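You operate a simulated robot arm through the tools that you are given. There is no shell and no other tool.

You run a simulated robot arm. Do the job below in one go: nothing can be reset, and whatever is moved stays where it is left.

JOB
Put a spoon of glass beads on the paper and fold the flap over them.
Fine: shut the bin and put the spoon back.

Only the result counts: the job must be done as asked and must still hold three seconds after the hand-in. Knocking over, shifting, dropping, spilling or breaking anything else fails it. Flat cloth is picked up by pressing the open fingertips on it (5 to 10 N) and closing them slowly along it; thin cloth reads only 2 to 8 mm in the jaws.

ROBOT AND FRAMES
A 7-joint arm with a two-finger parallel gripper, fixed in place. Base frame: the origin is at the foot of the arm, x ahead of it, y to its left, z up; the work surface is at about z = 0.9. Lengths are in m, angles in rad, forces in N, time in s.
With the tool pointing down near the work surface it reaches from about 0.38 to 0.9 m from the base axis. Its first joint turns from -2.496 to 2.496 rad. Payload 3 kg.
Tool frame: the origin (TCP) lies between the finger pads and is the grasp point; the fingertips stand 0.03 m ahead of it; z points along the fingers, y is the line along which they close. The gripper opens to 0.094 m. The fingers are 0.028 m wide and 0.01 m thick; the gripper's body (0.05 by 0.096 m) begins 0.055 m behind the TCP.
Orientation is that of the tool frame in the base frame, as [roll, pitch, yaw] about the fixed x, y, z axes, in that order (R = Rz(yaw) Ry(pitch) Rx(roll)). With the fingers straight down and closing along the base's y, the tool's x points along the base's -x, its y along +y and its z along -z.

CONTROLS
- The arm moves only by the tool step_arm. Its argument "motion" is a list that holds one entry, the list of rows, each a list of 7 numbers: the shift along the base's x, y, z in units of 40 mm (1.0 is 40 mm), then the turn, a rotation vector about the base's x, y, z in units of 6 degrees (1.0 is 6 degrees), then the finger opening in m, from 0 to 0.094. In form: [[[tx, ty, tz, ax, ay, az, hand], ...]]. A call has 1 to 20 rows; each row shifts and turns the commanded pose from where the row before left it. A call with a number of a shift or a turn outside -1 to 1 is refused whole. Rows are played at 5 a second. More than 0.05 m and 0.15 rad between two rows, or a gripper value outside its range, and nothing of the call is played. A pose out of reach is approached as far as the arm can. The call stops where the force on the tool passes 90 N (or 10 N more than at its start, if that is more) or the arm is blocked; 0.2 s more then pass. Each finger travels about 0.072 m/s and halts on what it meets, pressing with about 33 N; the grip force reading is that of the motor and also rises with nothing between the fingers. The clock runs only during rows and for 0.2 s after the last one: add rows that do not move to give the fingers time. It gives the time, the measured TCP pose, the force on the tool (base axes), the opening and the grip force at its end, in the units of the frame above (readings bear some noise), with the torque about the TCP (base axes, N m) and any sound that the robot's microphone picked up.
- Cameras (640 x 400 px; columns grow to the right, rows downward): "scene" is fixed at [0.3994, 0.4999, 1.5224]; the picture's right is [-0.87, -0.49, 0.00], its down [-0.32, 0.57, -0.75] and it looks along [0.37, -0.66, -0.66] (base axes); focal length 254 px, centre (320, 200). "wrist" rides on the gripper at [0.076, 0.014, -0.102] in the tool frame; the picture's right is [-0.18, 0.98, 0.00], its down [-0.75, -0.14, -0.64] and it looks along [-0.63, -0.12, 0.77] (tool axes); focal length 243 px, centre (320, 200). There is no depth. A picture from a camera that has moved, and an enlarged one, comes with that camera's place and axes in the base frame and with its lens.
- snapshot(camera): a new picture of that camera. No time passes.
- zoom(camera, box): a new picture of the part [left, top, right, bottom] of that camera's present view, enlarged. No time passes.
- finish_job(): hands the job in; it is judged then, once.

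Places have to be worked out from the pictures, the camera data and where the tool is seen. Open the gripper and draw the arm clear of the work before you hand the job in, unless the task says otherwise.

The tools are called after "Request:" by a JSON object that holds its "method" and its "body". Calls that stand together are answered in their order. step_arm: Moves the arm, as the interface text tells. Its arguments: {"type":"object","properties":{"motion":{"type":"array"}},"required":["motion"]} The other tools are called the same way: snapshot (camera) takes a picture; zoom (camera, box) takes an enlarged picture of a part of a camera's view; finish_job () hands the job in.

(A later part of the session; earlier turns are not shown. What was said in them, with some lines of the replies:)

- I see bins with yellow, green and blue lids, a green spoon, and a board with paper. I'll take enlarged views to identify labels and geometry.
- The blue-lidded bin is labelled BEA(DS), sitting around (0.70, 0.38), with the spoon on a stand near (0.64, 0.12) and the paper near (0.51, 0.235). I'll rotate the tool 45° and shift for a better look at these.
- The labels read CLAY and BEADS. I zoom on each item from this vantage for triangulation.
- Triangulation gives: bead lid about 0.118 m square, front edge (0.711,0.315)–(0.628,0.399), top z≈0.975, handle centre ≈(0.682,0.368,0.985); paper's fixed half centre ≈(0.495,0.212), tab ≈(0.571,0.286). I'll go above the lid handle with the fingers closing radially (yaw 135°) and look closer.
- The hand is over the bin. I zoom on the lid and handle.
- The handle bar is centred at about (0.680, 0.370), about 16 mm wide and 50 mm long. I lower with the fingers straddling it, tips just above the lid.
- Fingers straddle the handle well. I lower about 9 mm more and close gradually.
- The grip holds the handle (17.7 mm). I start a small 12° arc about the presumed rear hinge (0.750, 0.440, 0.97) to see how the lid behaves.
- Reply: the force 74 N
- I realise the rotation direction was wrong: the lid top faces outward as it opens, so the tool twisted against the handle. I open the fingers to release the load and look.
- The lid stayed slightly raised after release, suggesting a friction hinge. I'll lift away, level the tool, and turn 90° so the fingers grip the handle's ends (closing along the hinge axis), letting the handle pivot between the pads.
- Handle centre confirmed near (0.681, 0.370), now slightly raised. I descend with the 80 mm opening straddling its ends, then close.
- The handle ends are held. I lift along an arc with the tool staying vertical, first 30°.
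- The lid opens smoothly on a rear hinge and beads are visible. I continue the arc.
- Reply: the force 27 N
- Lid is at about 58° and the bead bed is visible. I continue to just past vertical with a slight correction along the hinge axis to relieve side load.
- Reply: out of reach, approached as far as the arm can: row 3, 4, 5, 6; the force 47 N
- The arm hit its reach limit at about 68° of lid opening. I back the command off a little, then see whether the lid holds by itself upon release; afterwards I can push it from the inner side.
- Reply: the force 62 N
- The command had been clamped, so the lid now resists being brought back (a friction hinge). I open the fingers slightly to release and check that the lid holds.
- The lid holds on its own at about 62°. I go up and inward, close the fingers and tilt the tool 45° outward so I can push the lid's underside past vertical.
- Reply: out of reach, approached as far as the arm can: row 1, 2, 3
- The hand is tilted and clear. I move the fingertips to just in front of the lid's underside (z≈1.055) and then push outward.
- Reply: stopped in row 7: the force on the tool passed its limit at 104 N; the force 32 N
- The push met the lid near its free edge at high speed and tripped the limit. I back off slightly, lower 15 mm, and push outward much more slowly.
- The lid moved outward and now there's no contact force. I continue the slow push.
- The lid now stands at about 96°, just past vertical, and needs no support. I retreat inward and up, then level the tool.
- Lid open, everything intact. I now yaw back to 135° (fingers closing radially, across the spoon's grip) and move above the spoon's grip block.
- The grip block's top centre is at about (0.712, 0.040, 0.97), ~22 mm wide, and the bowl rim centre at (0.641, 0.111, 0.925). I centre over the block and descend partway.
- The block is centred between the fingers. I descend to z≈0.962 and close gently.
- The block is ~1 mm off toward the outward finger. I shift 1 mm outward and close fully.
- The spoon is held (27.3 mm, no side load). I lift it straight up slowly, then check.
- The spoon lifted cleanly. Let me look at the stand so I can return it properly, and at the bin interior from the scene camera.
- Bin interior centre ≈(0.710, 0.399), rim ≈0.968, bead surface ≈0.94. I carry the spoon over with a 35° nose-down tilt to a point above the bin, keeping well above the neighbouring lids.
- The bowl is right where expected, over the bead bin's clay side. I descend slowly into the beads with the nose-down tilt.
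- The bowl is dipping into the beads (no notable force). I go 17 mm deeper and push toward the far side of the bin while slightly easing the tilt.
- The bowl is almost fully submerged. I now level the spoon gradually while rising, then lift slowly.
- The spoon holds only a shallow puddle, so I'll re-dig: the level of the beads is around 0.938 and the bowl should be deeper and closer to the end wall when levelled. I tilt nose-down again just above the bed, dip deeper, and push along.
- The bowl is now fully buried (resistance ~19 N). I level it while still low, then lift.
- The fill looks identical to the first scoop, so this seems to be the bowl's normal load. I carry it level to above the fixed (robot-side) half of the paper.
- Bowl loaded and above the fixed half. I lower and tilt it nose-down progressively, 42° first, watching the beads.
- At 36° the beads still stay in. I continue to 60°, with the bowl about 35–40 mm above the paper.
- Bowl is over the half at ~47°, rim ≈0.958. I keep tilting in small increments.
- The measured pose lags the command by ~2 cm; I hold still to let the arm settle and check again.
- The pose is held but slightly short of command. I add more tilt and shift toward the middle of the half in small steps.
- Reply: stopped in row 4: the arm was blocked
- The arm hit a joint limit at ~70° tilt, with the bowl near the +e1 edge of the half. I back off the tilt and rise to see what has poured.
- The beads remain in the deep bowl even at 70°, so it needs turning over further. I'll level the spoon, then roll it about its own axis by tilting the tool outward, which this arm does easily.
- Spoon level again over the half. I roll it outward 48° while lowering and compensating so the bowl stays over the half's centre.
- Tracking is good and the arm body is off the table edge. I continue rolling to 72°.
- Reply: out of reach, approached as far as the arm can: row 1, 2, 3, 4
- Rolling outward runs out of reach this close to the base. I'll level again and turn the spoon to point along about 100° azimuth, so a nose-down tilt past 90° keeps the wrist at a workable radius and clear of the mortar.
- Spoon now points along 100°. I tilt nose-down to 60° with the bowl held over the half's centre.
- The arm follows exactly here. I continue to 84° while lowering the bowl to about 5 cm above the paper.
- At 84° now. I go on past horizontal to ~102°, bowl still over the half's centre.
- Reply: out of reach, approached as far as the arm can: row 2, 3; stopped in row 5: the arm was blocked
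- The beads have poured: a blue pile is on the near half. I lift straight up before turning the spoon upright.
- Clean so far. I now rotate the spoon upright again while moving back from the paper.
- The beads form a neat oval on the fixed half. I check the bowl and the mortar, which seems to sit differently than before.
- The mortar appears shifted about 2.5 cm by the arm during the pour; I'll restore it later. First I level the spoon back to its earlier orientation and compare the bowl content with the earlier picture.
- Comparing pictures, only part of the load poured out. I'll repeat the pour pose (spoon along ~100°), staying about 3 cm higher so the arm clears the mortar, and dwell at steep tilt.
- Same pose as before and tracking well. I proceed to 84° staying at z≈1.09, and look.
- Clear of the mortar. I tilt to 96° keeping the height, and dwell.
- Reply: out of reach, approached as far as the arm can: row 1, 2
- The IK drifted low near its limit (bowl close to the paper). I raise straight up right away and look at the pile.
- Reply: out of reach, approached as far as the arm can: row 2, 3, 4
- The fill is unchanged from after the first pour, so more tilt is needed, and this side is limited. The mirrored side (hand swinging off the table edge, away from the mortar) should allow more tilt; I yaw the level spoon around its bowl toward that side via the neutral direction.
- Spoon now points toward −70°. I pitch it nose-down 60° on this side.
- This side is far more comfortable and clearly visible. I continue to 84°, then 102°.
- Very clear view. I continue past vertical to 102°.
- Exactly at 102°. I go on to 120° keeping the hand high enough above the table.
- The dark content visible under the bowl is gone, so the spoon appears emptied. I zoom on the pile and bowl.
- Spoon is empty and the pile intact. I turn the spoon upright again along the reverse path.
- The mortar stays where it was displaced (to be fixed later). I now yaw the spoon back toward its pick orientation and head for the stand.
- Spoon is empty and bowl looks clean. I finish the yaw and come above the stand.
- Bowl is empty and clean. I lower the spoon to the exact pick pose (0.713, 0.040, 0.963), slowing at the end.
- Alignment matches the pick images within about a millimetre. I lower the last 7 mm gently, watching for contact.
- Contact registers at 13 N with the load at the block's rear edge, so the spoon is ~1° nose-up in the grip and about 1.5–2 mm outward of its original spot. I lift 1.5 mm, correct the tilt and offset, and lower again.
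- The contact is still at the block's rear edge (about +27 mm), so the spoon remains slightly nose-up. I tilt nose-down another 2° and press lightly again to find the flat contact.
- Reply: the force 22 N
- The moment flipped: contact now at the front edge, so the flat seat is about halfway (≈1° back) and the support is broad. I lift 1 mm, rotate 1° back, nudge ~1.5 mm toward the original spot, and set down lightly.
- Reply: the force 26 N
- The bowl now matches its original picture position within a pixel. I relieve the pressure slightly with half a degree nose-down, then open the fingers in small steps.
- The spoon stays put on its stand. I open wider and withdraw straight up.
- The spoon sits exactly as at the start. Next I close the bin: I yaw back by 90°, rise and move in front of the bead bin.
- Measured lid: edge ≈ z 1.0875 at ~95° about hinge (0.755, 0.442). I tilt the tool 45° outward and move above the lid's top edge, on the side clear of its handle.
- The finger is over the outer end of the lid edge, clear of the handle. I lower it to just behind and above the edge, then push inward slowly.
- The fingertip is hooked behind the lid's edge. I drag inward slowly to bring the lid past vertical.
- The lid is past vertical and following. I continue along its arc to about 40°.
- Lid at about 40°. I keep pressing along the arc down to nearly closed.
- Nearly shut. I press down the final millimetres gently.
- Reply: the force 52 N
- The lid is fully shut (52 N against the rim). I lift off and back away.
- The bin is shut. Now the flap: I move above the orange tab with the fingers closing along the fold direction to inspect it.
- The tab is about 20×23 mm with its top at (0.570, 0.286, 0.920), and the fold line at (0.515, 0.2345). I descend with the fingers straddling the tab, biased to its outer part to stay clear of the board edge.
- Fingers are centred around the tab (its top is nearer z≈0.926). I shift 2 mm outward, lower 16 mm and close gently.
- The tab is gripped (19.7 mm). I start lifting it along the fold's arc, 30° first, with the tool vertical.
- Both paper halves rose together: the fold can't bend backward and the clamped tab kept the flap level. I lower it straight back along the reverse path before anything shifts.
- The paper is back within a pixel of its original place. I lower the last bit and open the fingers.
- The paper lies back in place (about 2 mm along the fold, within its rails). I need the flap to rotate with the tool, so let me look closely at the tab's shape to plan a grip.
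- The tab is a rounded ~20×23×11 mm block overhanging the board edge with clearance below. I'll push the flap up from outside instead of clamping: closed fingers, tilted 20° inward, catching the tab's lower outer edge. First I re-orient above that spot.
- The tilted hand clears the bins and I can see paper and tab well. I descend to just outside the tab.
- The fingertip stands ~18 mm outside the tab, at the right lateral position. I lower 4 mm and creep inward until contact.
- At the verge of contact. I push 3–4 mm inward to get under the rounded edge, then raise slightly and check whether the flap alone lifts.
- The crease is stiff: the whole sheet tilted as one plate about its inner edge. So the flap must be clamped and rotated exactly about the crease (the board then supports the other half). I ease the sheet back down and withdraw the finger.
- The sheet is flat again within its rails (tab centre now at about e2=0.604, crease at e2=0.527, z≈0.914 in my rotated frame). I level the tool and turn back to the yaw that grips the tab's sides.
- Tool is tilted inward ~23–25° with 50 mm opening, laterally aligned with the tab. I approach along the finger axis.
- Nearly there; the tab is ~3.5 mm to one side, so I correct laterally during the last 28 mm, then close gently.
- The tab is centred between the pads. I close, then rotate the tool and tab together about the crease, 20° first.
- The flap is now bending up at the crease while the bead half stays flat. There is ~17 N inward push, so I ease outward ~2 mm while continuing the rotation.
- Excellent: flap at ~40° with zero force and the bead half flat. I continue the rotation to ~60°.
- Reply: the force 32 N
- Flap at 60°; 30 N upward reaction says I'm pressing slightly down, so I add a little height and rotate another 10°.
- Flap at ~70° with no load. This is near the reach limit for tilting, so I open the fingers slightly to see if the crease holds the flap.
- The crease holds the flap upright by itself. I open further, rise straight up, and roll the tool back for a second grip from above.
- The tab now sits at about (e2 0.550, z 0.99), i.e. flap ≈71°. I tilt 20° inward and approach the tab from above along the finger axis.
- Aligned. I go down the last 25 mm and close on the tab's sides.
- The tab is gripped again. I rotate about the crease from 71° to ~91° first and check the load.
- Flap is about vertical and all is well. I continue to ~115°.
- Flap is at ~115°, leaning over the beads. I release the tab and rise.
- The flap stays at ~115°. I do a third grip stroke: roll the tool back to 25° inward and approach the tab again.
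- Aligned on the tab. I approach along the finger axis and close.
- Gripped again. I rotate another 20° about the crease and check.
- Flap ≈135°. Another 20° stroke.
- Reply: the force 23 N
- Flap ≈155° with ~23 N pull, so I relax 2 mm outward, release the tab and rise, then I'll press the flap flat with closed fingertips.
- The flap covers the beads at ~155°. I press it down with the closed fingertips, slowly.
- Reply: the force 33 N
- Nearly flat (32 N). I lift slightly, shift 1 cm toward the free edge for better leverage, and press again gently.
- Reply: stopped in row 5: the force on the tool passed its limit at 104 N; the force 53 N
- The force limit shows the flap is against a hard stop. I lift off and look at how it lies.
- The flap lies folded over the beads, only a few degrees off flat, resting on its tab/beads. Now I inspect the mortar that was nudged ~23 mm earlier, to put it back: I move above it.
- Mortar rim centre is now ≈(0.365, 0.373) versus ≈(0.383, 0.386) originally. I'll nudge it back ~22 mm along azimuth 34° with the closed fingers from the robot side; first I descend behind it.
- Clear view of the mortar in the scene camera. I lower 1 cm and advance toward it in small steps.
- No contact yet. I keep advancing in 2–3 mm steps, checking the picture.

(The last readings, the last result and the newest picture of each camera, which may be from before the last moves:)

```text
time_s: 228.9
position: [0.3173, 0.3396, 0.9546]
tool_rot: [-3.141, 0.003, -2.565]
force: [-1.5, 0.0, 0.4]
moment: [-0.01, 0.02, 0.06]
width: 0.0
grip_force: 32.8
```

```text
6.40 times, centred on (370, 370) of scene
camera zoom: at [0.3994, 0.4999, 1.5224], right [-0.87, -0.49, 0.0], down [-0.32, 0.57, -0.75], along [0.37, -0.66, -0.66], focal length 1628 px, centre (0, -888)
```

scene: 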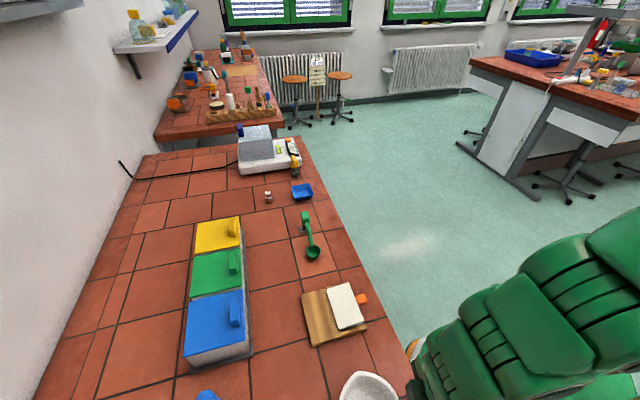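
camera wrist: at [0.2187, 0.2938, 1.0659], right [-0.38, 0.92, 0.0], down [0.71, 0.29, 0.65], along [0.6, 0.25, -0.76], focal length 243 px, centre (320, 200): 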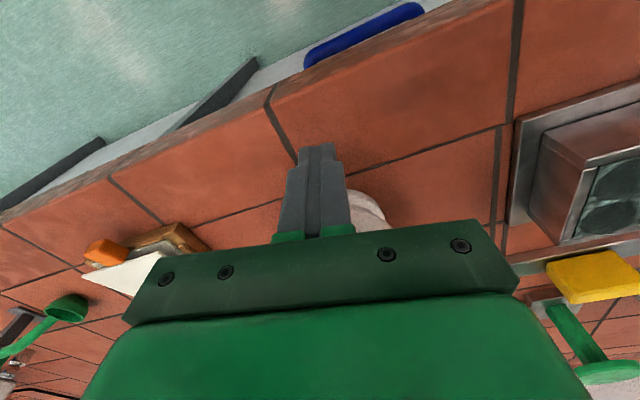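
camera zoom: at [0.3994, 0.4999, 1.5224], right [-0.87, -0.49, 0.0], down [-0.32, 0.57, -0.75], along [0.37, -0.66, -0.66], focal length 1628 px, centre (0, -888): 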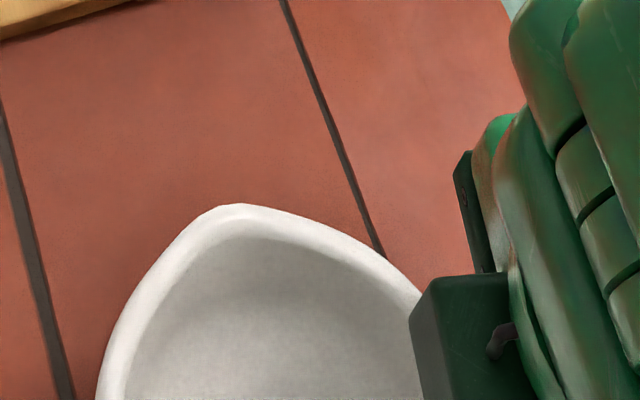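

The mortar slides easily with the push. I continue with slightly more +y component and monitor.

Request:
{"method": "step_arm", "body": {"motion": [[[0.0377, 0.0328, 0, 0, 0, 0, 0], [0.0377, 0.0328, 0, 0, 0, 0, 0], [0.0377, 0.0328, 0, 0, 0, 0, 0], [0.0377, 0.0328, 0, 0, 0, 0, 0], [0.0377, 0.0328, 0, 0, 0, 0, 0]]]}}

Request:
{"method": "zoom", "body": {"camera": "scene", "box": [320, 340, 420, 400]}}

Request:
{"method": "zoom", "body": {"camera": "scene", "box": [270, 260, 400, 400]}}

```text
time_s: 230.1
position: [0.3245, 0.3455, 0.9549]
tool_rot: [-3.14, 0.003, -2.566]
force: [-1.4, 0.3, 0.2]
moment: [0.02, -0.02, -0.01]
width: 0.0001
grip_force: 32.7
```

```text
6.40 times, centred on (370, 370) of scene
camera zoom: at [0.3994, 0.4999, 1.5224], right [-0.87, -0.49, 0.0], down [-0.32, 0.57, -0.75], along [0.37, -0.66, -0.66], focal length 1628 px, centre (0, -888)
```

zoom: 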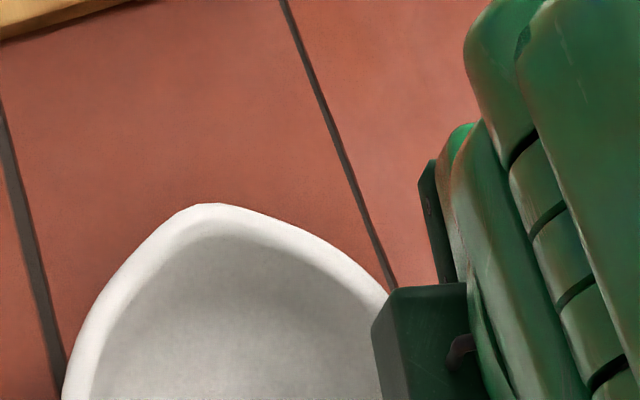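

```text
2.86 times, centred on (335, 330) of scene
camera zoom: at [0.3994, 0.4999, 1.5224], right [-0.87, -0.49, 0.0], down [-0.32, 0.57, -0.75], along [0.37, -0.66, -0.66], focal length 727 px, centre (277, -171)
```

zoom: 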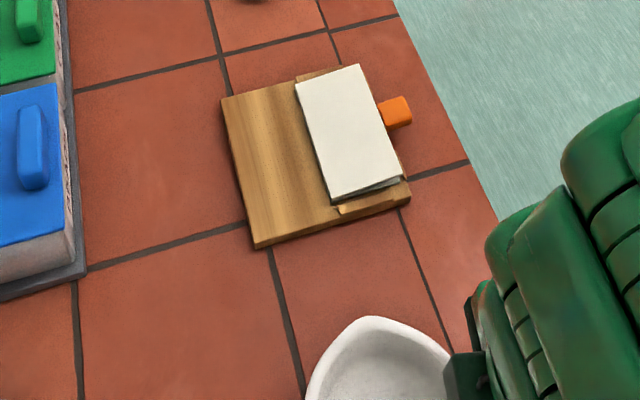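

Close: about 6 mm more is needed to match the original picture. I push three more small steps.

Request:
{"method": "step_arm", "body": {"motion": [[[0.04, 0.036, 0, 0, 0, 0, 0], [0.04, 0.036, 0, 0, 0, 0, 0], [0.035, 0.036, 0, 0, 0, 0, 0]]]}}

Request:
{"method": "zoom", "body": {"camera": "scene", "box": [270, 260, 400, 400]}}

Request:
{"method": "snapshot", "body": {"camera": "scene"}}

```text
time_s: 230.9
position: [0.3298, 0.3498, 0.9555]
tool_rot: [-3.14, 0.004, -2.566]
force: [-1.2, 0.7, -0.2]
moment: [0.04, 0.0, 0.01]
width: 0.0
grip_force: 33.7
```

```text
2.86 times, centred on (335, 330) of scene
camera zoom: at [0.3994, 0.4999, 1.5224], right [-0.87, -0.49, 0.0], down [-0.32, 0.57, -0.75], along [0.37, -0.66, -0.66], focal length 727 px, centre (277, -171)
```

zoom: 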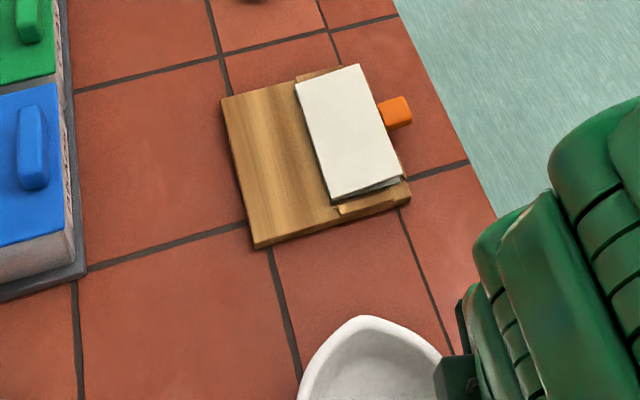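

```text
taken
```

scene: 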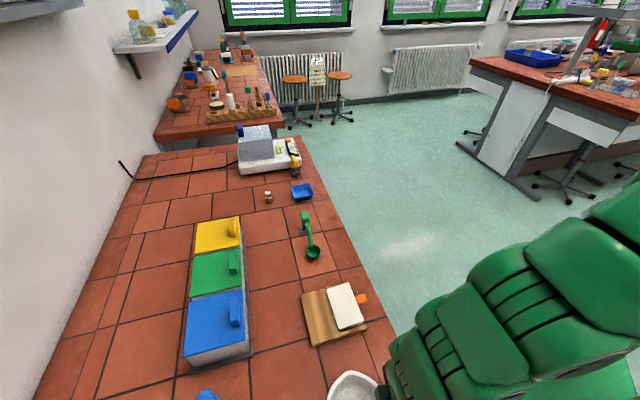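

The mortar is back to its original picture position within a few millimetres. I back the finger away, rise, open the gripper, and take final check pictures.

Request:
{"method": "step_arm", "body": {"motion": [[[-0.2, -0.13, 0, 0, 0, 0, 0], [-0.3, -0.2, 0, 0, 0, 0, 0], [-0.3, -0.2, 0.2, 0, 0, 0, 0], [0, 0, 0.8, 0, 0, 0, 0], [0, 0, 1, 0, 0, 0, 0], [0, 0, 1, 0, 0, 0, 0.02], [0, 0, 1, 0, 0, 0, 0.04], [0.1, 0, 1, 0, 0, 0, 0.06], [0.4, -0.4, 1, 0, 0, 0, 0.08], [0.5, -0.6, 0.6, 0, 0, 0, 0.09], [0.5, -0.8, 0.4, 0, 0, 0, 0.09], [0.5, -0.8, 0.2, 0, 0, 0, 0.09], [0.5, -0.8, 0, 0, 0, 0, 0.09], [0.5, -0.8, 0, 0, 0, 0, 0.09], [0.3, -0.8, 0, 0, 0, 0, 0.09], [0, 0, 0, 0, 0, 0, 0.09]]]}}

Request:
{"method": "snapshot", "body": {"camera": "scene"}}

Request:
{"method": "snapshot", "body": {"camera": "wrist"}}

Request:
{"method": "zoom", "body": {"camera": "scene", "box": [270, 260, 400, 400]}}

Request:
{"method": "zoom", "body": {"camera": "scene", "box": [160, 200, 280, 380]}}

```text
time_s: 234.3
position: [0.4303, 0.1268, 1.2446]
tool_rot: [-3.139, 0.003, -2.565]
force: [-0.5, 0.2, -0.5]
moment: [0.0, 0.0, -0.01]
width: 0.09
grip_force: 0.0
```

```text
taken
```

scene: 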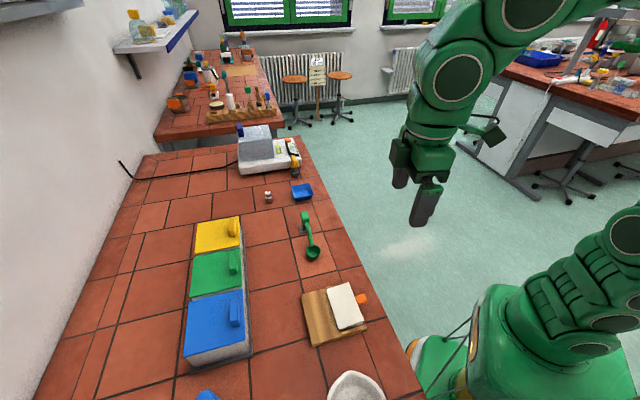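

```text
taken
camera wrist: at [0.3591, 0.0984, 1.3445], right [-0.38, 0.92, 0.0], down [0.71, 0.29, 0.65], along [0.6, 0.25, -0.76], focal length 243 px, centre (320, 200)
```

wrist: 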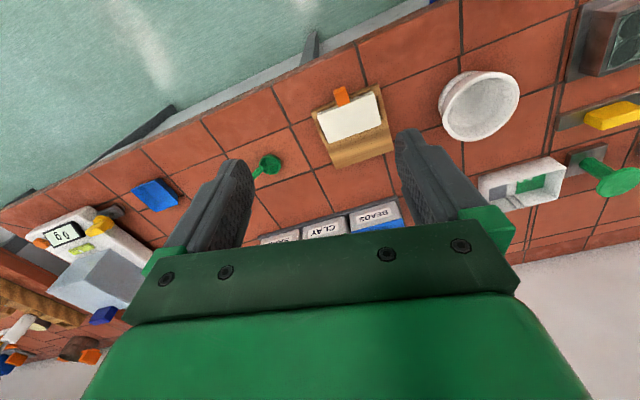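

```text
2.86 times, centred on (335, 330) of scene
camera zoom: at [0.3994, 0.4999, 1.5224], right [-0.87, -0.49, 0.0], down [-0.32, 0.57, -0.75], along [0.37, -0.66, -0.66], focal length 727 px, centre (277, -171)
```

zoom: 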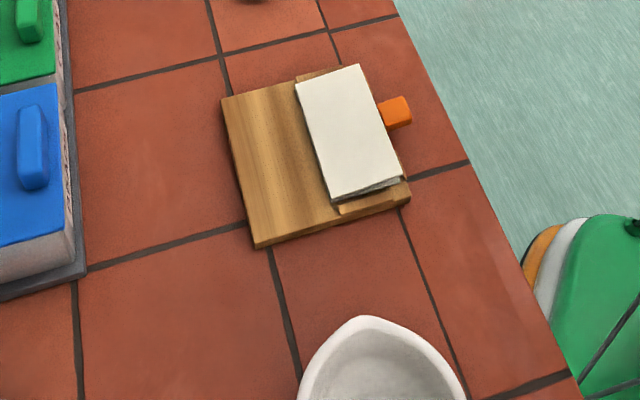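

```text
2.22 times, centred on (220, 290) of scene
camera zoom: at [0.3994, 0.4999, 1.5224], right [-0.87, -0.49, 0.0], down [-0.32, 0.57, -0.75], along [0.37, -0.66, -0.66], focal length 565 px, centre (542, 0)
```

zoom: 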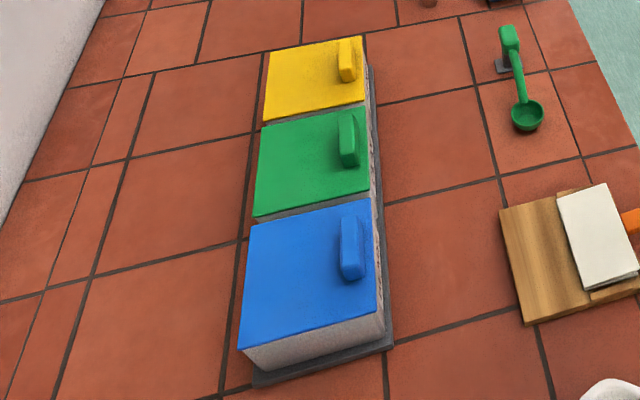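

The final layout matches the start. I check the mortar's position more accurately from the wrist camera before deciding on a last small correction.

Request:
{"method": "zoom", "body": {"camera": "wrist", "box": [420, 50, 540, 160]}}

Request:
{"method": "zoom", "body": {"camera": "wrist", "box": [290, 60, 420, 180]}}

```text
3.64 times, centred on (480, 105) of wrist
camera zoom: at [0.3591, 0.0984, 1.3445], right [-0.38, 0.92, 0.0], down [0.71, 0.29, 0.65], along [0.6, 0.25, -0.76], focal length 882 px, centre (-262, 546)
```

zoom: 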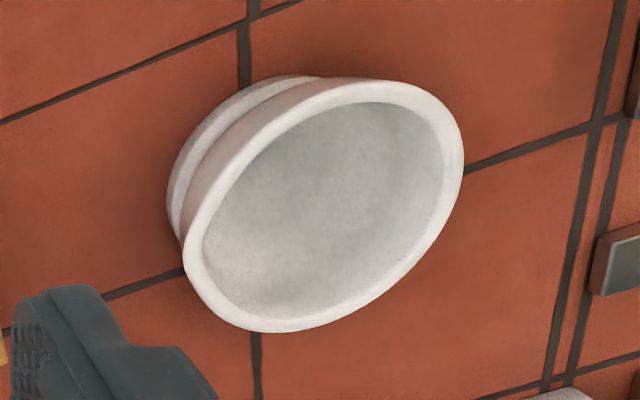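

```text
3.33 times, centred on (355, 120) of wrist
camera zoom: at [0.3591, 0.0984, 1.3445], right [-0.38, 0.92, 0.0], down [0.71, 0.29, 0.65], along [0.6, 0.25, -0.76], focal length 809 px, centre (203, 467)
```

zoom: 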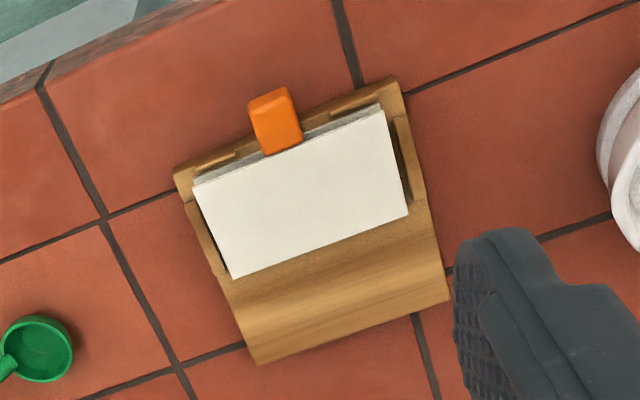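

Mortar centre measures ≈(0.386, 0.384), about 3 mm from its original spot. The bin is shut, the spoon is on its stand, the beads are on the paper under the folded flap, and the arm is open and clear. I hand the job in.

Request:
{"method": "finish_job", "body": {}}

```text
The job is handed in.
```

I put the beads on the fixed half of the paper and folded the flap over them. The bin is shut and the spoon is back on its stand. I've handed the job in and haven't seen a result.

- **Mortar:** while I was pouring, the hand pushed the white mortar about 23 mm. I pushed it back to within about 3 mm of where it started, going by the pictures. A strict check on shifted objects could still count this against the job.
- **Beads:** the first pour emptied only part of the spoon. I turned the spoon further over and the rest came out onto the same pile. None are visible anywhere else.
- **Flap:** it sits about 11° short of flat, against a hard stop, probably the beads or the tab. It has stayed put since I let go.
- **Paper:** my first attempts to fold lifted or tilted the whole sheet with the beads on it. I set it back down inside its rails, and it ended up a few millimetres from where it began.
- **Bin lid:** my first grip on the lid twisted the tool the wrong way, but nothing was displaced. The lid shut normally afterwards.
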